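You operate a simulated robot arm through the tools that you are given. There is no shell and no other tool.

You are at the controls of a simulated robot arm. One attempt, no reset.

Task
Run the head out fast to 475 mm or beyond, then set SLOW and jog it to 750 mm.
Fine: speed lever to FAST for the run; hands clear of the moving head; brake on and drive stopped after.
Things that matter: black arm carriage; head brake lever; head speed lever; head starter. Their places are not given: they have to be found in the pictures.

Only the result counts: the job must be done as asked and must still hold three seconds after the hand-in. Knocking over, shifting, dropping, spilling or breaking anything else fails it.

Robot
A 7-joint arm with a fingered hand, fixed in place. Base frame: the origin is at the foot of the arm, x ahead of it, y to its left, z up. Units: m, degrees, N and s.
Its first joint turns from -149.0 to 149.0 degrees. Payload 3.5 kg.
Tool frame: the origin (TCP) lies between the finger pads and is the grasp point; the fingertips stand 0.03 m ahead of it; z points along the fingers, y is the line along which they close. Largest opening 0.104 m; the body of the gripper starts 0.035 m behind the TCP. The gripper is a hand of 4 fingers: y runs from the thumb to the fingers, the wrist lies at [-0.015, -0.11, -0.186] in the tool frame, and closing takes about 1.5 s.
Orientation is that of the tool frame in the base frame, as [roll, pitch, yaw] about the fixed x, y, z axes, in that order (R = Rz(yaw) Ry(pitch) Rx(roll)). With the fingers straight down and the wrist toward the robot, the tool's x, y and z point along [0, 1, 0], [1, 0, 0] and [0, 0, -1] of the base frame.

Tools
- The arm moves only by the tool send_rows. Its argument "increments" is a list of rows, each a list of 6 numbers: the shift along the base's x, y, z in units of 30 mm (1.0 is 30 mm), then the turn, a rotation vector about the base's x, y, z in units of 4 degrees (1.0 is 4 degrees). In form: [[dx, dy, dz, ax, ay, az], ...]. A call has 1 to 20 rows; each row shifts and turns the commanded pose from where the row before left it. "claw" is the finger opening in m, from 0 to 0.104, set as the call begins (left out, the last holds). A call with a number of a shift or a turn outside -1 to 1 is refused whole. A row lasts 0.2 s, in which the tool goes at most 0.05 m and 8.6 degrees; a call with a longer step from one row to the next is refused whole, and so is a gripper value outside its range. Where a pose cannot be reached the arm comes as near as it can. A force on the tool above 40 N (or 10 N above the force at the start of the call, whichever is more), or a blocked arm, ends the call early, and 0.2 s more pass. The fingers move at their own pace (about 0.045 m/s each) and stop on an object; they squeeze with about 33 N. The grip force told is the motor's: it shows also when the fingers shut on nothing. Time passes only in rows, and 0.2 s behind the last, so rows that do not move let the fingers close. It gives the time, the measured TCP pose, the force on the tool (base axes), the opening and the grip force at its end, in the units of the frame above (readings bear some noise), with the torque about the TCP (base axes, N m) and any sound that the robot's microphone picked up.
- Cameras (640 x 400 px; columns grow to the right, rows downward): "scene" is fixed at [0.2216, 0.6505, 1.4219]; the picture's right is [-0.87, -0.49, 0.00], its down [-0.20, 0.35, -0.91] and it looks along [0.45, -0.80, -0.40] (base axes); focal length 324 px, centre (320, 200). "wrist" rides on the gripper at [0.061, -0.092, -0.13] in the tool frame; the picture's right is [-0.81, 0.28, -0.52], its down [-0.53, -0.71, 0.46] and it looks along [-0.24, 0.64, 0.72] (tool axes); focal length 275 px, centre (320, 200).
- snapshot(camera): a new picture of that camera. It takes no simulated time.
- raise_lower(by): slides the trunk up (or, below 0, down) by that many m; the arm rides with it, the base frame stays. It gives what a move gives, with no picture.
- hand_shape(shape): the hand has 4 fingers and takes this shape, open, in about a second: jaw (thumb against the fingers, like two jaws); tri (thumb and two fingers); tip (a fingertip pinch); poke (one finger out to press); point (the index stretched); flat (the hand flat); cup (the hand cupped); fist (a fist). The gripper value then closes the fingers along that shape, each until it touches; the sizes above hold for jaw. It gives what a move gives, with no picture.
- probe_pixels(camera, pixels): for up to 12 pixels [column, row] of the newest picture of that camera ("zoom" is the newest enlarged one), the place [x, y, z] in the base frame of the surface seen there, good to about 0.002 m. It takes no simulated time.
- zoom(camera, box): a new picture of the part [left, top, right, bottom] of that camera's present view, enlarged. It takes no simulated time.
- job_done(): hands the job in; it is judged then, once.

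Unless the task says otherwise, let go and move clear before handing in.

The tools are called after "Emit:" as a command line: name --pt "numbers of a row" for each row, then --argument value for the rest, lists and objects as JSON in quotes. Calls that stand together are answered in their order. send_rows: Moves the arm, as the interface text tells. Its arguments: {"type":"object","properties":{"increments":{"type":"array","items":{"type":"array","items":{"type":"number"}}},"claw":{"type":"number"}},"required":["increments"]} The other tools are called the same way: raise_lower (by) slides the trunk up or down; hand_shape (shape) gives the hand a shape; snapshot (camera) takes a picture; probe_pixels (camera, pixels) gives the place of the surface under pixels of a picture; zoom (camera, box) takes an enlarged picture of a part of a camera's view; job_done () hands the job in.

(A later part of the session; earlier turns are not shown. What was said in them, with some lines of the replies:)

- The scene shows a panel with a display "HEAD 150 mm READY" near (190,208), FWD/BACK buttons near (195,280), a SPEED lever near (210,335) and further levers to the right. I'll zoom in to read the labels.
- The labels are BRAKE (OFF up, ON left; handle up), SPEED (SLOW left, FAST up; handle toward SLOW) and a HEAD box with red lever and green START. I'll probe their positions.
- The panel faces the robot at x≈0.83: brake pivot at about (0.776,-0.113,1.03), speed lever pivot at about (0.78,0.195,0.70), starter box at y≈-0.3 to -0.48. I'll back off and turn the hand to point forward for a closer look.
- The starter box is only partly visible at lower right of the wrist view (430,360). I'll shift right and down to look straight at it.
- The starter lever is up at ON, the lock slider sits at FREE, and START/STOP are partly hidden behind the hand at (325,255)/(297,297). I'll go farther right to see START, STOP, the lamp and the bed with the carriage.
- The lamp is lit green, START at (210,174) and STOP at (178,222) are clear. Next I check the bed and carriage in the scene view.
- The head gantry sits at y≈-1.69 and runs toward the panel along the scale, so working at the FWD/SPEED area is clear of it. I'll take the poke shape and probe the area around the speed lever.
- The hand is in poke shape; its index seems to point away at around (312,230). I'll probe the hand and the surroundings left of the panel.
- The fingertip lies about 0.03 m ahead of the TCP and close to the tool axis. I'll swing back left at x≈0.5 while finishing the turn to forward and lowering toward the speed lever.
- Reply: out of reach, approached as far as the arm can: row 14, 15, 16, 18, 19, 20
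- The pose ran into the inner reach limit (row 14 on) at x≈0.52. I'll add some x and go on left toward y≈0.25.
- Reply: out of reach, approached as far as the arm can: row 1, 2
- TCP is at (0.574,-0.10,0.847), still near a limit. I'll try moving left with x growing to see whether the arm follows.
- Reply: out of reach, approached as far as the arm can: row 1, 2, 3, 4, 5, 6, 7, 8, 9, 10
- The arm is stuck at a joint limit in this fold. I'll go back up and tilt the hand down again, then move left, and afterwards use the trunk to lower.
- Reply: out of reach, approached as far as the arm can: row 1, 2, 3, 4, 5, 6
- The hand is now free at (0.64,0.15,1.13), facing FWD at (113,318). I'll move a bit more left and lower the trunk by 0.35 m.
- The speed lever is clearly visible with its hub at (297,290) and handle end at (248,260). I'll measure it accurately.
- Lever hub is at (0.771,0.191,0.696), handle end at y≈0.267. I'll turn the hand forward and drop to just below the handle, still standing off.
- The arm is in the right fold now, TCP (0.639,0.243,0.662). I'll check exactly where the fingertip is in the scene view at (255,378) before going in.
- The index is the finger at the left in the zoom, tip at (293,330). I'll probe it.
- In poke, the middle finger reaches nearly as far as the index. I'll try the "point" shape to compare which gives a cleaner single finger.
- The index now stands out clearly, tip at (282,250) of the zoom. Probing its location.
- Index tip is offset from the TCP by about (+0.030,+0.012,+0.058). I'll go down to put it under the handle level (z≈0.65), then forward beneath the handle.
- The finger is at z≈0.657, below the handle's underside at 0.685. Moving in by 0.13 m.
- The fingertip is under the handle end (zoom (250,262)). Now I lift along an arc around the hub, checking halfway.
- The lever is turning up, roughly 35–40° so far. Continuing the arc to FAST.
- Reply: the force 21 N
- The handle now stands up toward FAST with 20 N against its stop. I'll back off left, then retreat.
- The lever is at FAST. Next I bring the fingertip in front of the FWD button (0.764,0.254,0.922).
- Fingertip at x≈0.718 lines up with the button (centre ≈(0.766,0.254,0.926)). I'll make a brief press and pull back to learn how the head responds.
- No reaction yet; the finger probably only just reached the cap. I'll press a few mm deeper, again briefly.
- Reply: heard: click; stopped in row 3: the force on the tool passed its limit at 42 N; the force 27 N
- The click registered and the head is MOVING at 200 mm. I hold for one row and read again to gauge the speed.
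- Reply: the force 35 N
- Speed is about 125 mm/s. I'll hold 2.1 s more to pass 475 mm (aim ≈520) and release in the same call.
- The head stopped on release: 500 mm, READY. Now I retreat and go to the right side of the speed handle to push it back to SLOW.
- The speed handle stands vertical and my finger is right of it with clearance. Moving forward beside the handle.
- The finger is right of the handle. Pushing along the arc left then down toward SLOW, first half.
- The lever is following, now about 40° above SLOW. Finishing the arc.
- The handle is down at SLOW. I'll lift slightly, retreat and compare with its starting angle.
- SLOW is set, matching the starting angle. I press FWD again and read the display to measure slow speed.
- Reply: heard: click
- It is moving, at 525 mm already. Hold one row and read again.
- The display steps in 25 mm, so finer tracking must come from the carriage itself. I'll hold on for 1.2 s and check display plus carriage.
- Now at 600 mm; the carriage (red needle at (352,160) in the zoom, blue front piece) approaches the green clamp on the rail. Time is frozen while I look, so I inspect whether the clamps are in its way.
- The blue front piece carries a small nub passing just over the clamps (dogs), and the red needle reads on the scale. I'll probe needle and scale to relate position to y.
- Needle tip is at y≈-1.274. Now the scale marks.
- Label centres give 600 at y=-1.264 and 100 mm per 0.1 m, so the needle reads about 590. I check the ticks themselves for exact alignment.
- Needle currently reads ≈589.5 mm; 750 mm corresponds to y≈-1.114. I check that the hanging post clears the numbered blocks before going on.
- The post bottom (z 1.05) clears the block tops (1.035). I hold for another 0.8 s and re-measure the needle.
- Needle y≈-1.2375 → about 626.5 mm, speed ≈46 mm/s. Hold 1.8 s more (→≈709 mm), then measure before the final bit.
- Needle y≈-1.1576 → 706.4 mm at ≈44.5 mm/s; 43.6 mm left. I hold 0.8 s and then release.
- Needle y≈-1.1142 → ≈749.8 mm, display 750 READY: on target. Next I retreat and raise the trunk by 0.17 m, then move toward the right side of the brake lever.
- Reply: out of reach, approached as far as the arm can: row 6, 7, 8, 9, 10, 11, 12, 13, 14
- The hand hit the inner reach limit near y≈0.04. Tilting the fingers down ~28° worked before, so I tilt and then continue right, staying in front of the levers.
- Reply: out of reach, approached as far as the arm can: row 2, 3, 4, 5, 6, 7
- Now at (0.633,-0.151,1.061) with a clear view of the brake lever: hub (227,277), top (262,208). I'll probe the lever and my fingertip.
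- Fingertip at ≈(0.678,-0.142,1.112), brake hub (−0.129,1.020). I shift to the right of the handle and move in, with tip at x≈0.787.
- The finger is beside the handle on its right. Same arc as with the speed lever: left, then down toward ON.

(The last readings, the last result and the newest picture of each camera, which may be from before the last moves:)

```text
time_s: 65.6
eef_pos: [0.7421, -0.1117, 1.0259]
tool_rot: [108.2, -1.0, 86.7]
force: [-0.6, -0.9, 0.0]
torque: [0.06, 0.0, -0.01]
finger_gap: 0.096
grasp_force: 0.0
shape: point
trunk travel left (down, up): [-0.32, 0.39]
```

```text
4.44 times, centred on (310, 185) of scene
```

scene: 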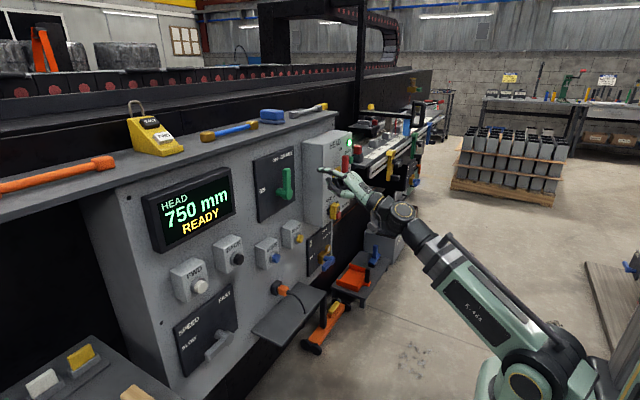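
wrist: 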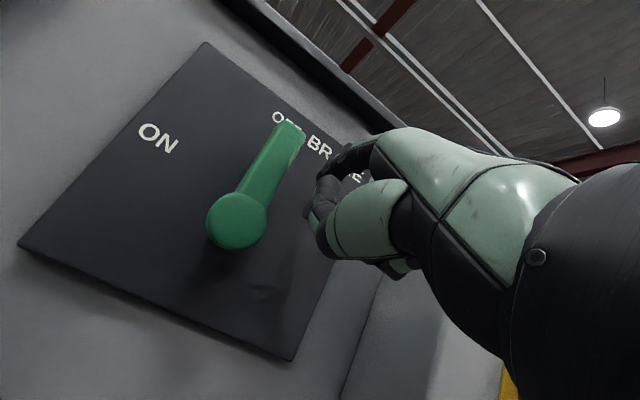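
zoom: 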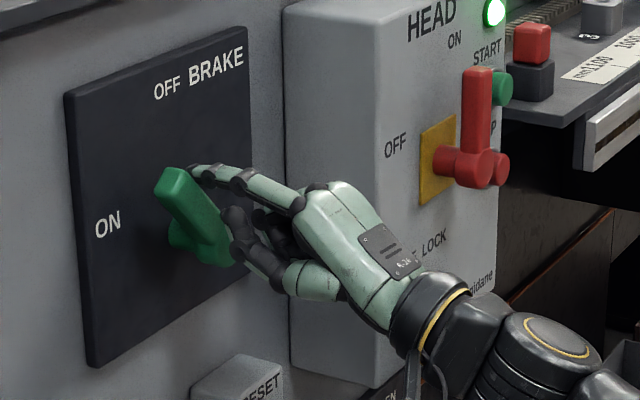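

The brake lever is following, about halfway. Continuing down to ON.

Emit:
send_rows --pt "0 0.47 -0.3 0 0 0" --pt "0 0.38 -0.41 0 0 0" --pt "0 0.26 -0.49 0 0 0" --pt "0 0.03 -0.3 0 0 0" --pt "0 0 -0.1 0 0 0"

Emit:
zoom --camera "scene" --box '[250, 140, 370, 230]'

```text
time_s: 66.8
eef_pos: [0.7409, -0.0781, 0.9777]
tool_rot: [108.0, -1.0, 86.7]
force: [0.1, -0.4, 3.0]
torque: [0.07, -0.14, -0.01]
finger_gap: 0.0
grasp_force: 0.1
shape: point
trunk travel left (down, up): [-0.32, 0.39]
```

```text
4.44 times, centred on (310, 185) of scene
```

zoom: 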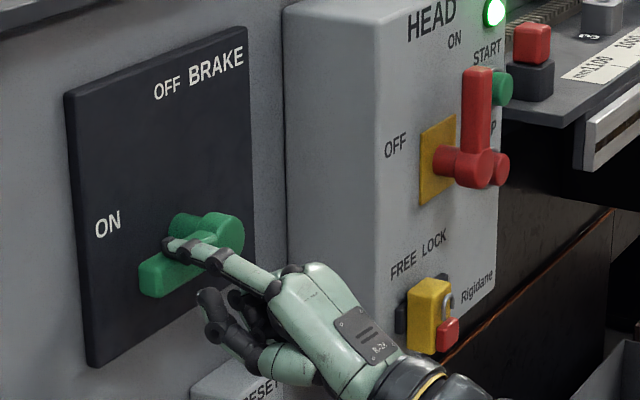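

The brake lever now points to ON. I lift off slightly, back away and check its position.

Emit:
send_rows --pt "0 0 0.5 0 0 0" --pt "-1 0 0 0 0 0" --pt "-1 0 0 0 0 0" --pt "-1 -0.5 0 0 0 0" --pt "-0.5 -1 0 0 0 0" --pt "0 -1 0 0 0 0" --pt "0 -1 0 0 0 0"

Emit:
snapshot --camera "scene"

Emit:
zoom --camera "scene" --box '[240, 130, 380, 240]'

Emit:
snapshot --camera "wrist"

```text
time_s: 68.4
eef_pos: [0.6347, -0.1818, 0.9925]
tool_rot: [108.2, -1.1, 86.8]
force: [0.6, 0.5, -1.0]
torque: [-0.02, -0.01, 0.02]
finger_gap: 0.0002
grasp_force: 0.1
shape: point
trunk travel left (down, up): [-0.32, 0.39]
```

```text
taken
```

scene: 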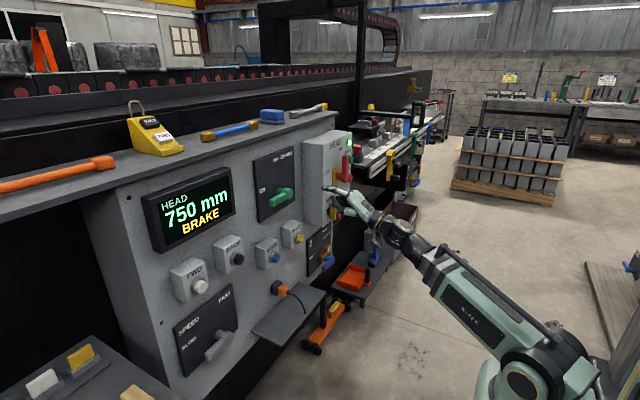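

```text
3.64 times, centred on (310, 185) of scene
```

zoom: 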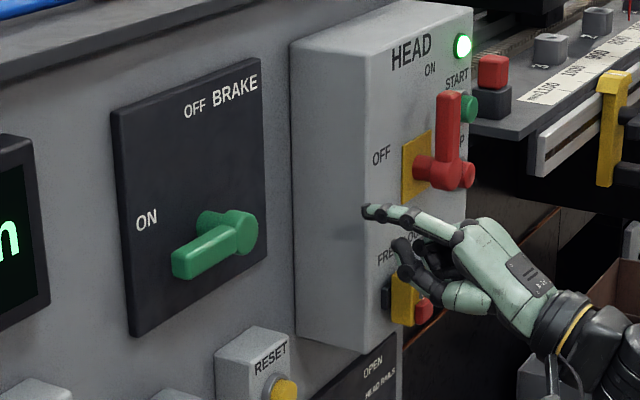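

```text
taken
```

wrist: 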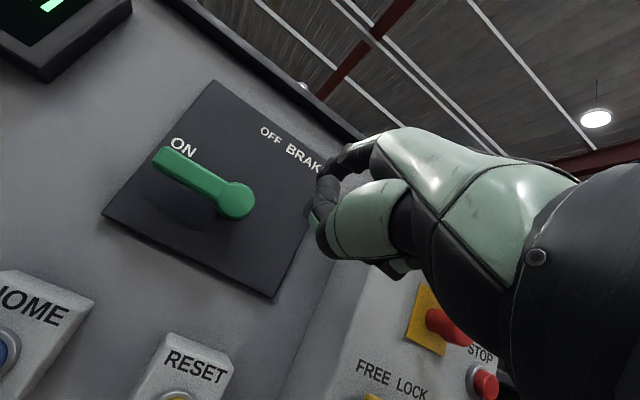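

Display shows 750 mm / BRAKE. Now I go back a little and across to the STOP button at (0.7186,-0.490,0.978), staying in front of the red lever.

Emit:
send_rows --pt "-0.9 -0.5 0 0 0 0" --pt "-0.9 -1 0 0 0 0" --pt "0 -1 -0.2 0 0 0" --pt "0 -1 -0.2 0 0 0" --pt "0 -1 -0.2 0 0 0" --pt "0 -1 -0.2 0 0 0" --pt "0 -1 -0.2 0 0 0" --pt "0 -1 -0.2 0 0 0" --pt "0 -1 -0.2 0 0 0" --pt "0 -1 -0.2 0 0 0" --pt "0 -1 -0.2 0 0 0" --pt "0 0 -0.2 0 0 0"

Emit:
snapshot --camera "scene"

Emit:
zoom --camera "scene" --box '[310, 110, 430, 210]'

Emit:
snapshot --camera "wrist"

```text
time_s: 71.0
eef_pos: [0.5818, -0.4979, 0.9305]
tool_rot: [108.3, -1.1, 86.8]
force: [0.0, 1.2, -0.4]
torque: [-0.04, 0.01, 0.06]
finger_gap: 0.0
grasp_force: 0.0
shape: point
trunk travel left (down, up): [-0.32, 0.39]
```

```text
taken
```

scene: 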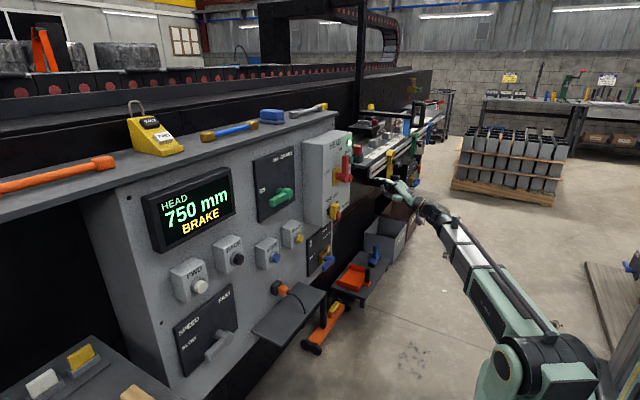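

```text
4.00 times, centred on (370, 160) of scene
```

zoom: 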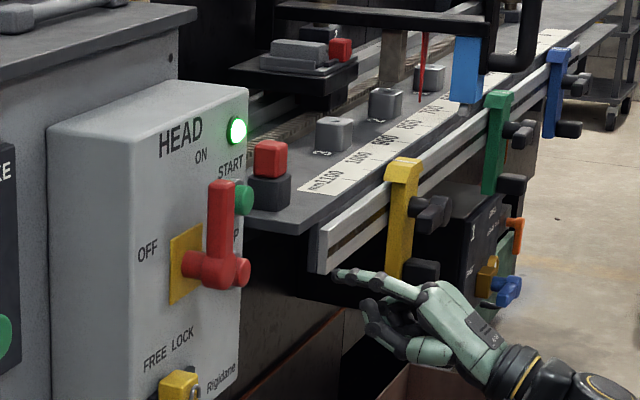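

```text
taken
```

wrist: 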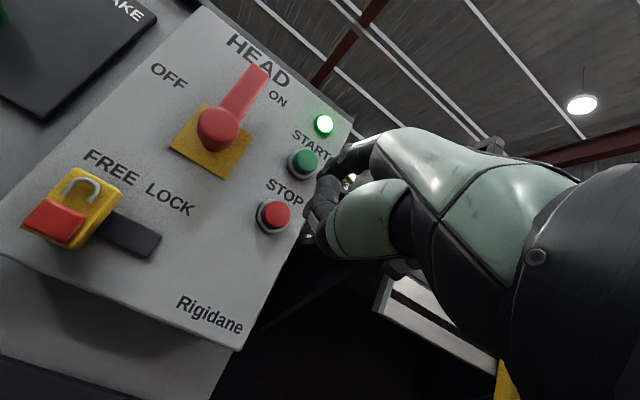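

STOP is visible at (276,214) and the lamp is still lit. I'll probe STOP, my fingertip and the rail end before pressing.

Emit:
probe_pixels --camera "wrist" --pixels '[[276, 214], [272, 210], [282, 218], [303, 162], [262, 218], [420, 310]]'

Emit:
probe_pixels --camera "zoom" --pixels '[[335, 275], [345, 274], [350, 282], [380, 285], [370, 315], [325, 255], [316, 250], [240, 275]]'

```text
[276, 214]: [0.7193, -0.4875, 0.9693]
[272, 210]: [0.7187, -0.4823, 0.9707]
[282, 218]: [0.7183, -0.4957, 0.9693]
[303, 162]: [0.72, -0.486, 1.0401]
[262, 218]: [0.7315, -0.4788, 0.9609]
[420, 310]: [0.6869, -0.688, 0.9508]
```

```text
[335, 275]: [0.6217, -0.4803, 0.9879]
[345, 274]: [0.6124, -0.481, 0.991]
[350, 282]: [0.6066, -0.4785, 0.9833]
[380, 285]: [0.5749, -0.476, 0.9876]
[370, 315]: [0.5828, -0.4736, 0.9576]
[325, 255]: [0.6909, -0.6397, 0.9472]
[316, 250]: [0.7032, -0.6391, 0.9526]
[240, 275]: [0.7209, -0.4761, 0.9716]
```

STOP centre ≈(0.719,-0.489,0.971); fingertip ≈(0.627,-0.489,0.98). I lower 9 mm and press in.

Emit:
send_rows --pt "1 0 -0.3 0 0 0" --pt "1 0 0 0 0 0" --pt "0.85 0 0 0 0 0" --pt "0.2 0 0 0 0 0" --pt "0.15 0 0 0 0 0"

Emit:
zoom --camera "scene" --box '[310, 110, 430, 210]'

Emit:
zoom --camera "scene" --box '[130, 170, 290, 330]'

```text
time_s: 72.2
eef_pos: [0.678, -0.4973, 0.9234]
tool_rot: [108.0, -1.0, 86.7]
force: [-3.9, 0.1, 0.7]
torque: [0.02, -0.22, 0.04]
finger_gap: 0.0
grasp_force: 0.2
shape: point
trunk travel left (down, up): [-0.32, 0.39]
```

```text
4.00 times, centred on (370, 160) of scene
```

zoom: 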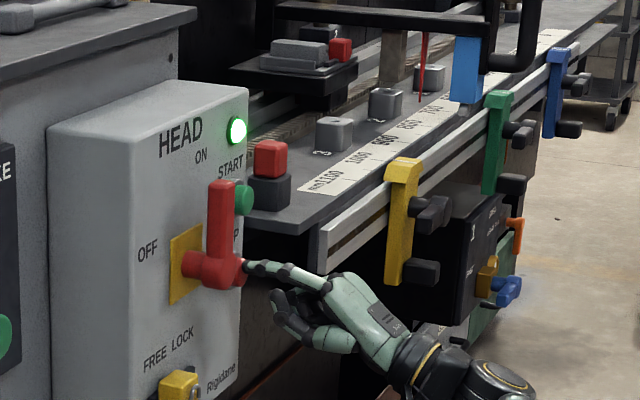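

```text
2.50 times, centred on (210, 250) of scene
```

zoom: 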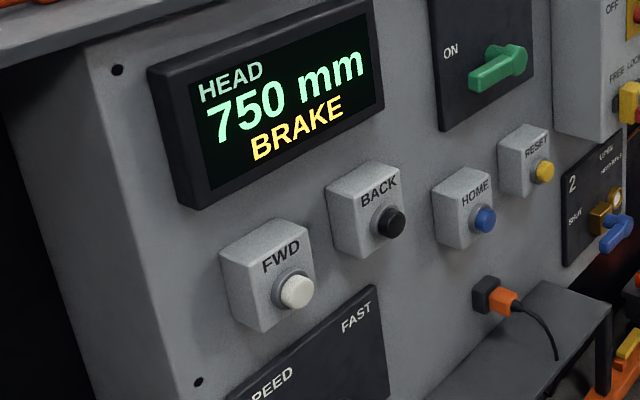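

Contact with about 4 N but no click yet and the lamp is still on. I press a few mm further.

Emit:
send_rows --pt "0.12 0 0 0 0 0" --pt "0.1 0 0 0 0 0" --pt "0 0 0 0 0 0"

Emit:
zoom --camera "scene" --box '[310, 110, 430, 210]'

Emit:
zoom --camera "scene" --box '[130, 170, 290, 330]'

```text
time_s: 73.0
eef_pos: [0.6829, -0.4992, 0.924]
tool_rot: [108.0, -1.1, 86.9]
force: [-16.0, 0.8, -1.6]
torque: [-0.09, -0.9, 0.24]
finger_gap: 0.0
grasp_force: 0.0
shape: point
trunk travel left (down, up): [-0.32, 0.39]
heard: click
```

```text
4.00 times, centred on (370, 160) of scene
```

zoom: 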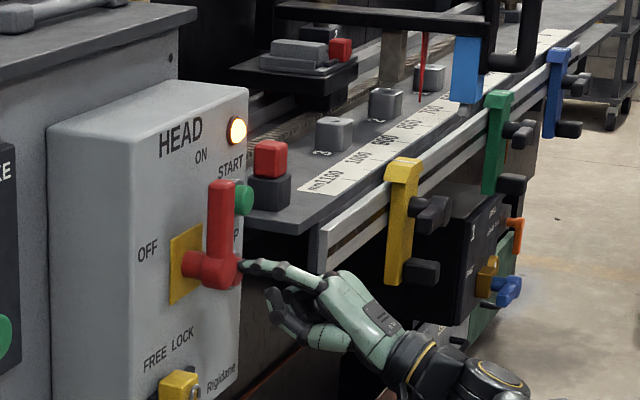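

```text
2.50 times, centred on (210, 250) of scene
```

zoom: 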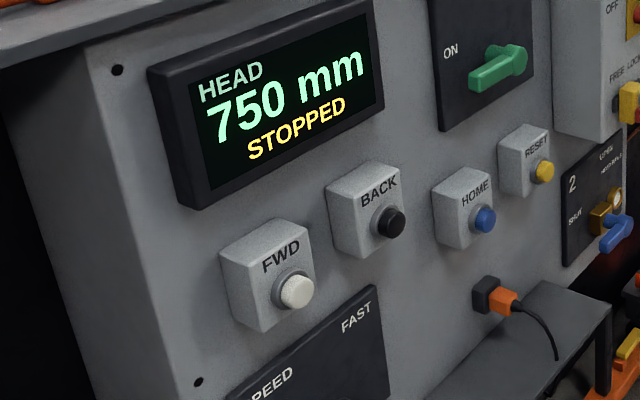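

The lamp turned amber and the display reads 750 mm STOPPED. I retreat well clear and take a final look.

Emit:
send_rows --pt "-1 0 0 0 0 0" --pt "-1 0 0 0 0 0" --pt "-1 0 0 0 0 0" --pt "-1 0 0 0 0 0" --pt "-0.5 0 0 0 0 0" --pt "0 0 0 0 0 0" --pt "0 0 0 0 0 0" --pt "0 0 0 0 0 0" --pt "0 0 0 0 0 0" --pt "0 0 0 0 0 0"

Emit:
snapshot --camera "scene"

Emit:
zoom --camera "scene" --box '[365, 105, 415, 150]'

Emit:
probe_pixels --camera "zoom" --pixels '[[366, 262], [367, 250], [368, 240], [370, 220]]'

Emit:
zoom --camera "scene" --box '[130, 130, 370, 390]'

```text
time_s: 75.2
eef_pos: [0.5504, -0.4992, 0.9228]
tool_rot: [108.2, -1.1, 86.9]
force: [0.2, 0.5, -0.3]
torque: [0.03, 0.01, -0.03]
finger_gap: 0.0003
grasp_force: 0.1
shape: point
trunk travel left (down, up): [-0.32, 0.39]
```

```text
taken
```

scene: 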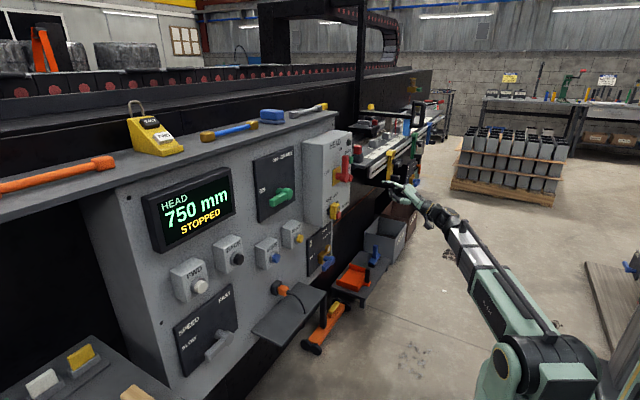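

```text
8.89 times, centred on (390, 128) of scene
```

zoom: 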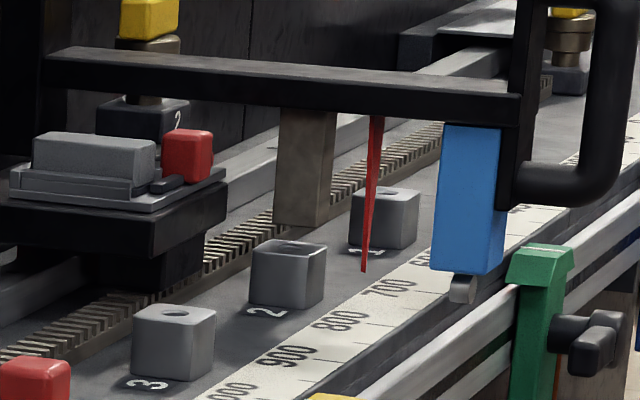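

```text
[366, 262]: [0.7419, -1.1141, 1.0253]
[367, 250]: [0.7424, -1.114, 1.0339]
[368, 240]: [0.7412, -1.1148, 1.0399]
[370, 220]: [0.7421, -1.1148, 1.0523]
```

```text
1.54 times, centred on (250, 260) of scene
```

zoom: 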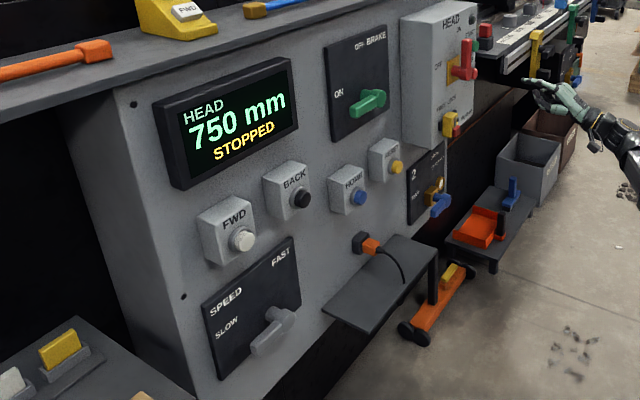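

The head holds at ≈750 mm (needle y≈-1.114), with display STOPPED, brake ON, speed at SLOW, lamp amber and the hand clear. Handing in.

Emit:
job_done

```text
The job is handed in.
```

The job is handed in, and no verdict came back. The head is at about 750 mm, with the brake on and the drive stopped.

- **Fast run:** with the speed lever at FAST, I held FWD and the head ran from 150 mm to 500 mm on the display, past the 475 mm mark. It stopped when I let go.
- **Slow jog:** I set the lever back to SLOW and jogged the head on. The display read 750 mm. It only shows 25 mm steps, so I checked the needle against the scale, which gave about 749.8 mm.
- **Shutdown:** the brake lever is at ON. After I pressed STOP, the display changed to STOPPED and the starter lamp went from green to amber.
- **Final check:** I backed the hand away and checked again about two seconds later. The needle had not moved and the speed lever was still at SLOW.

While the head was moving, the hand was only at the FWD button, well away from it. I saw nothing knocked or shifted.
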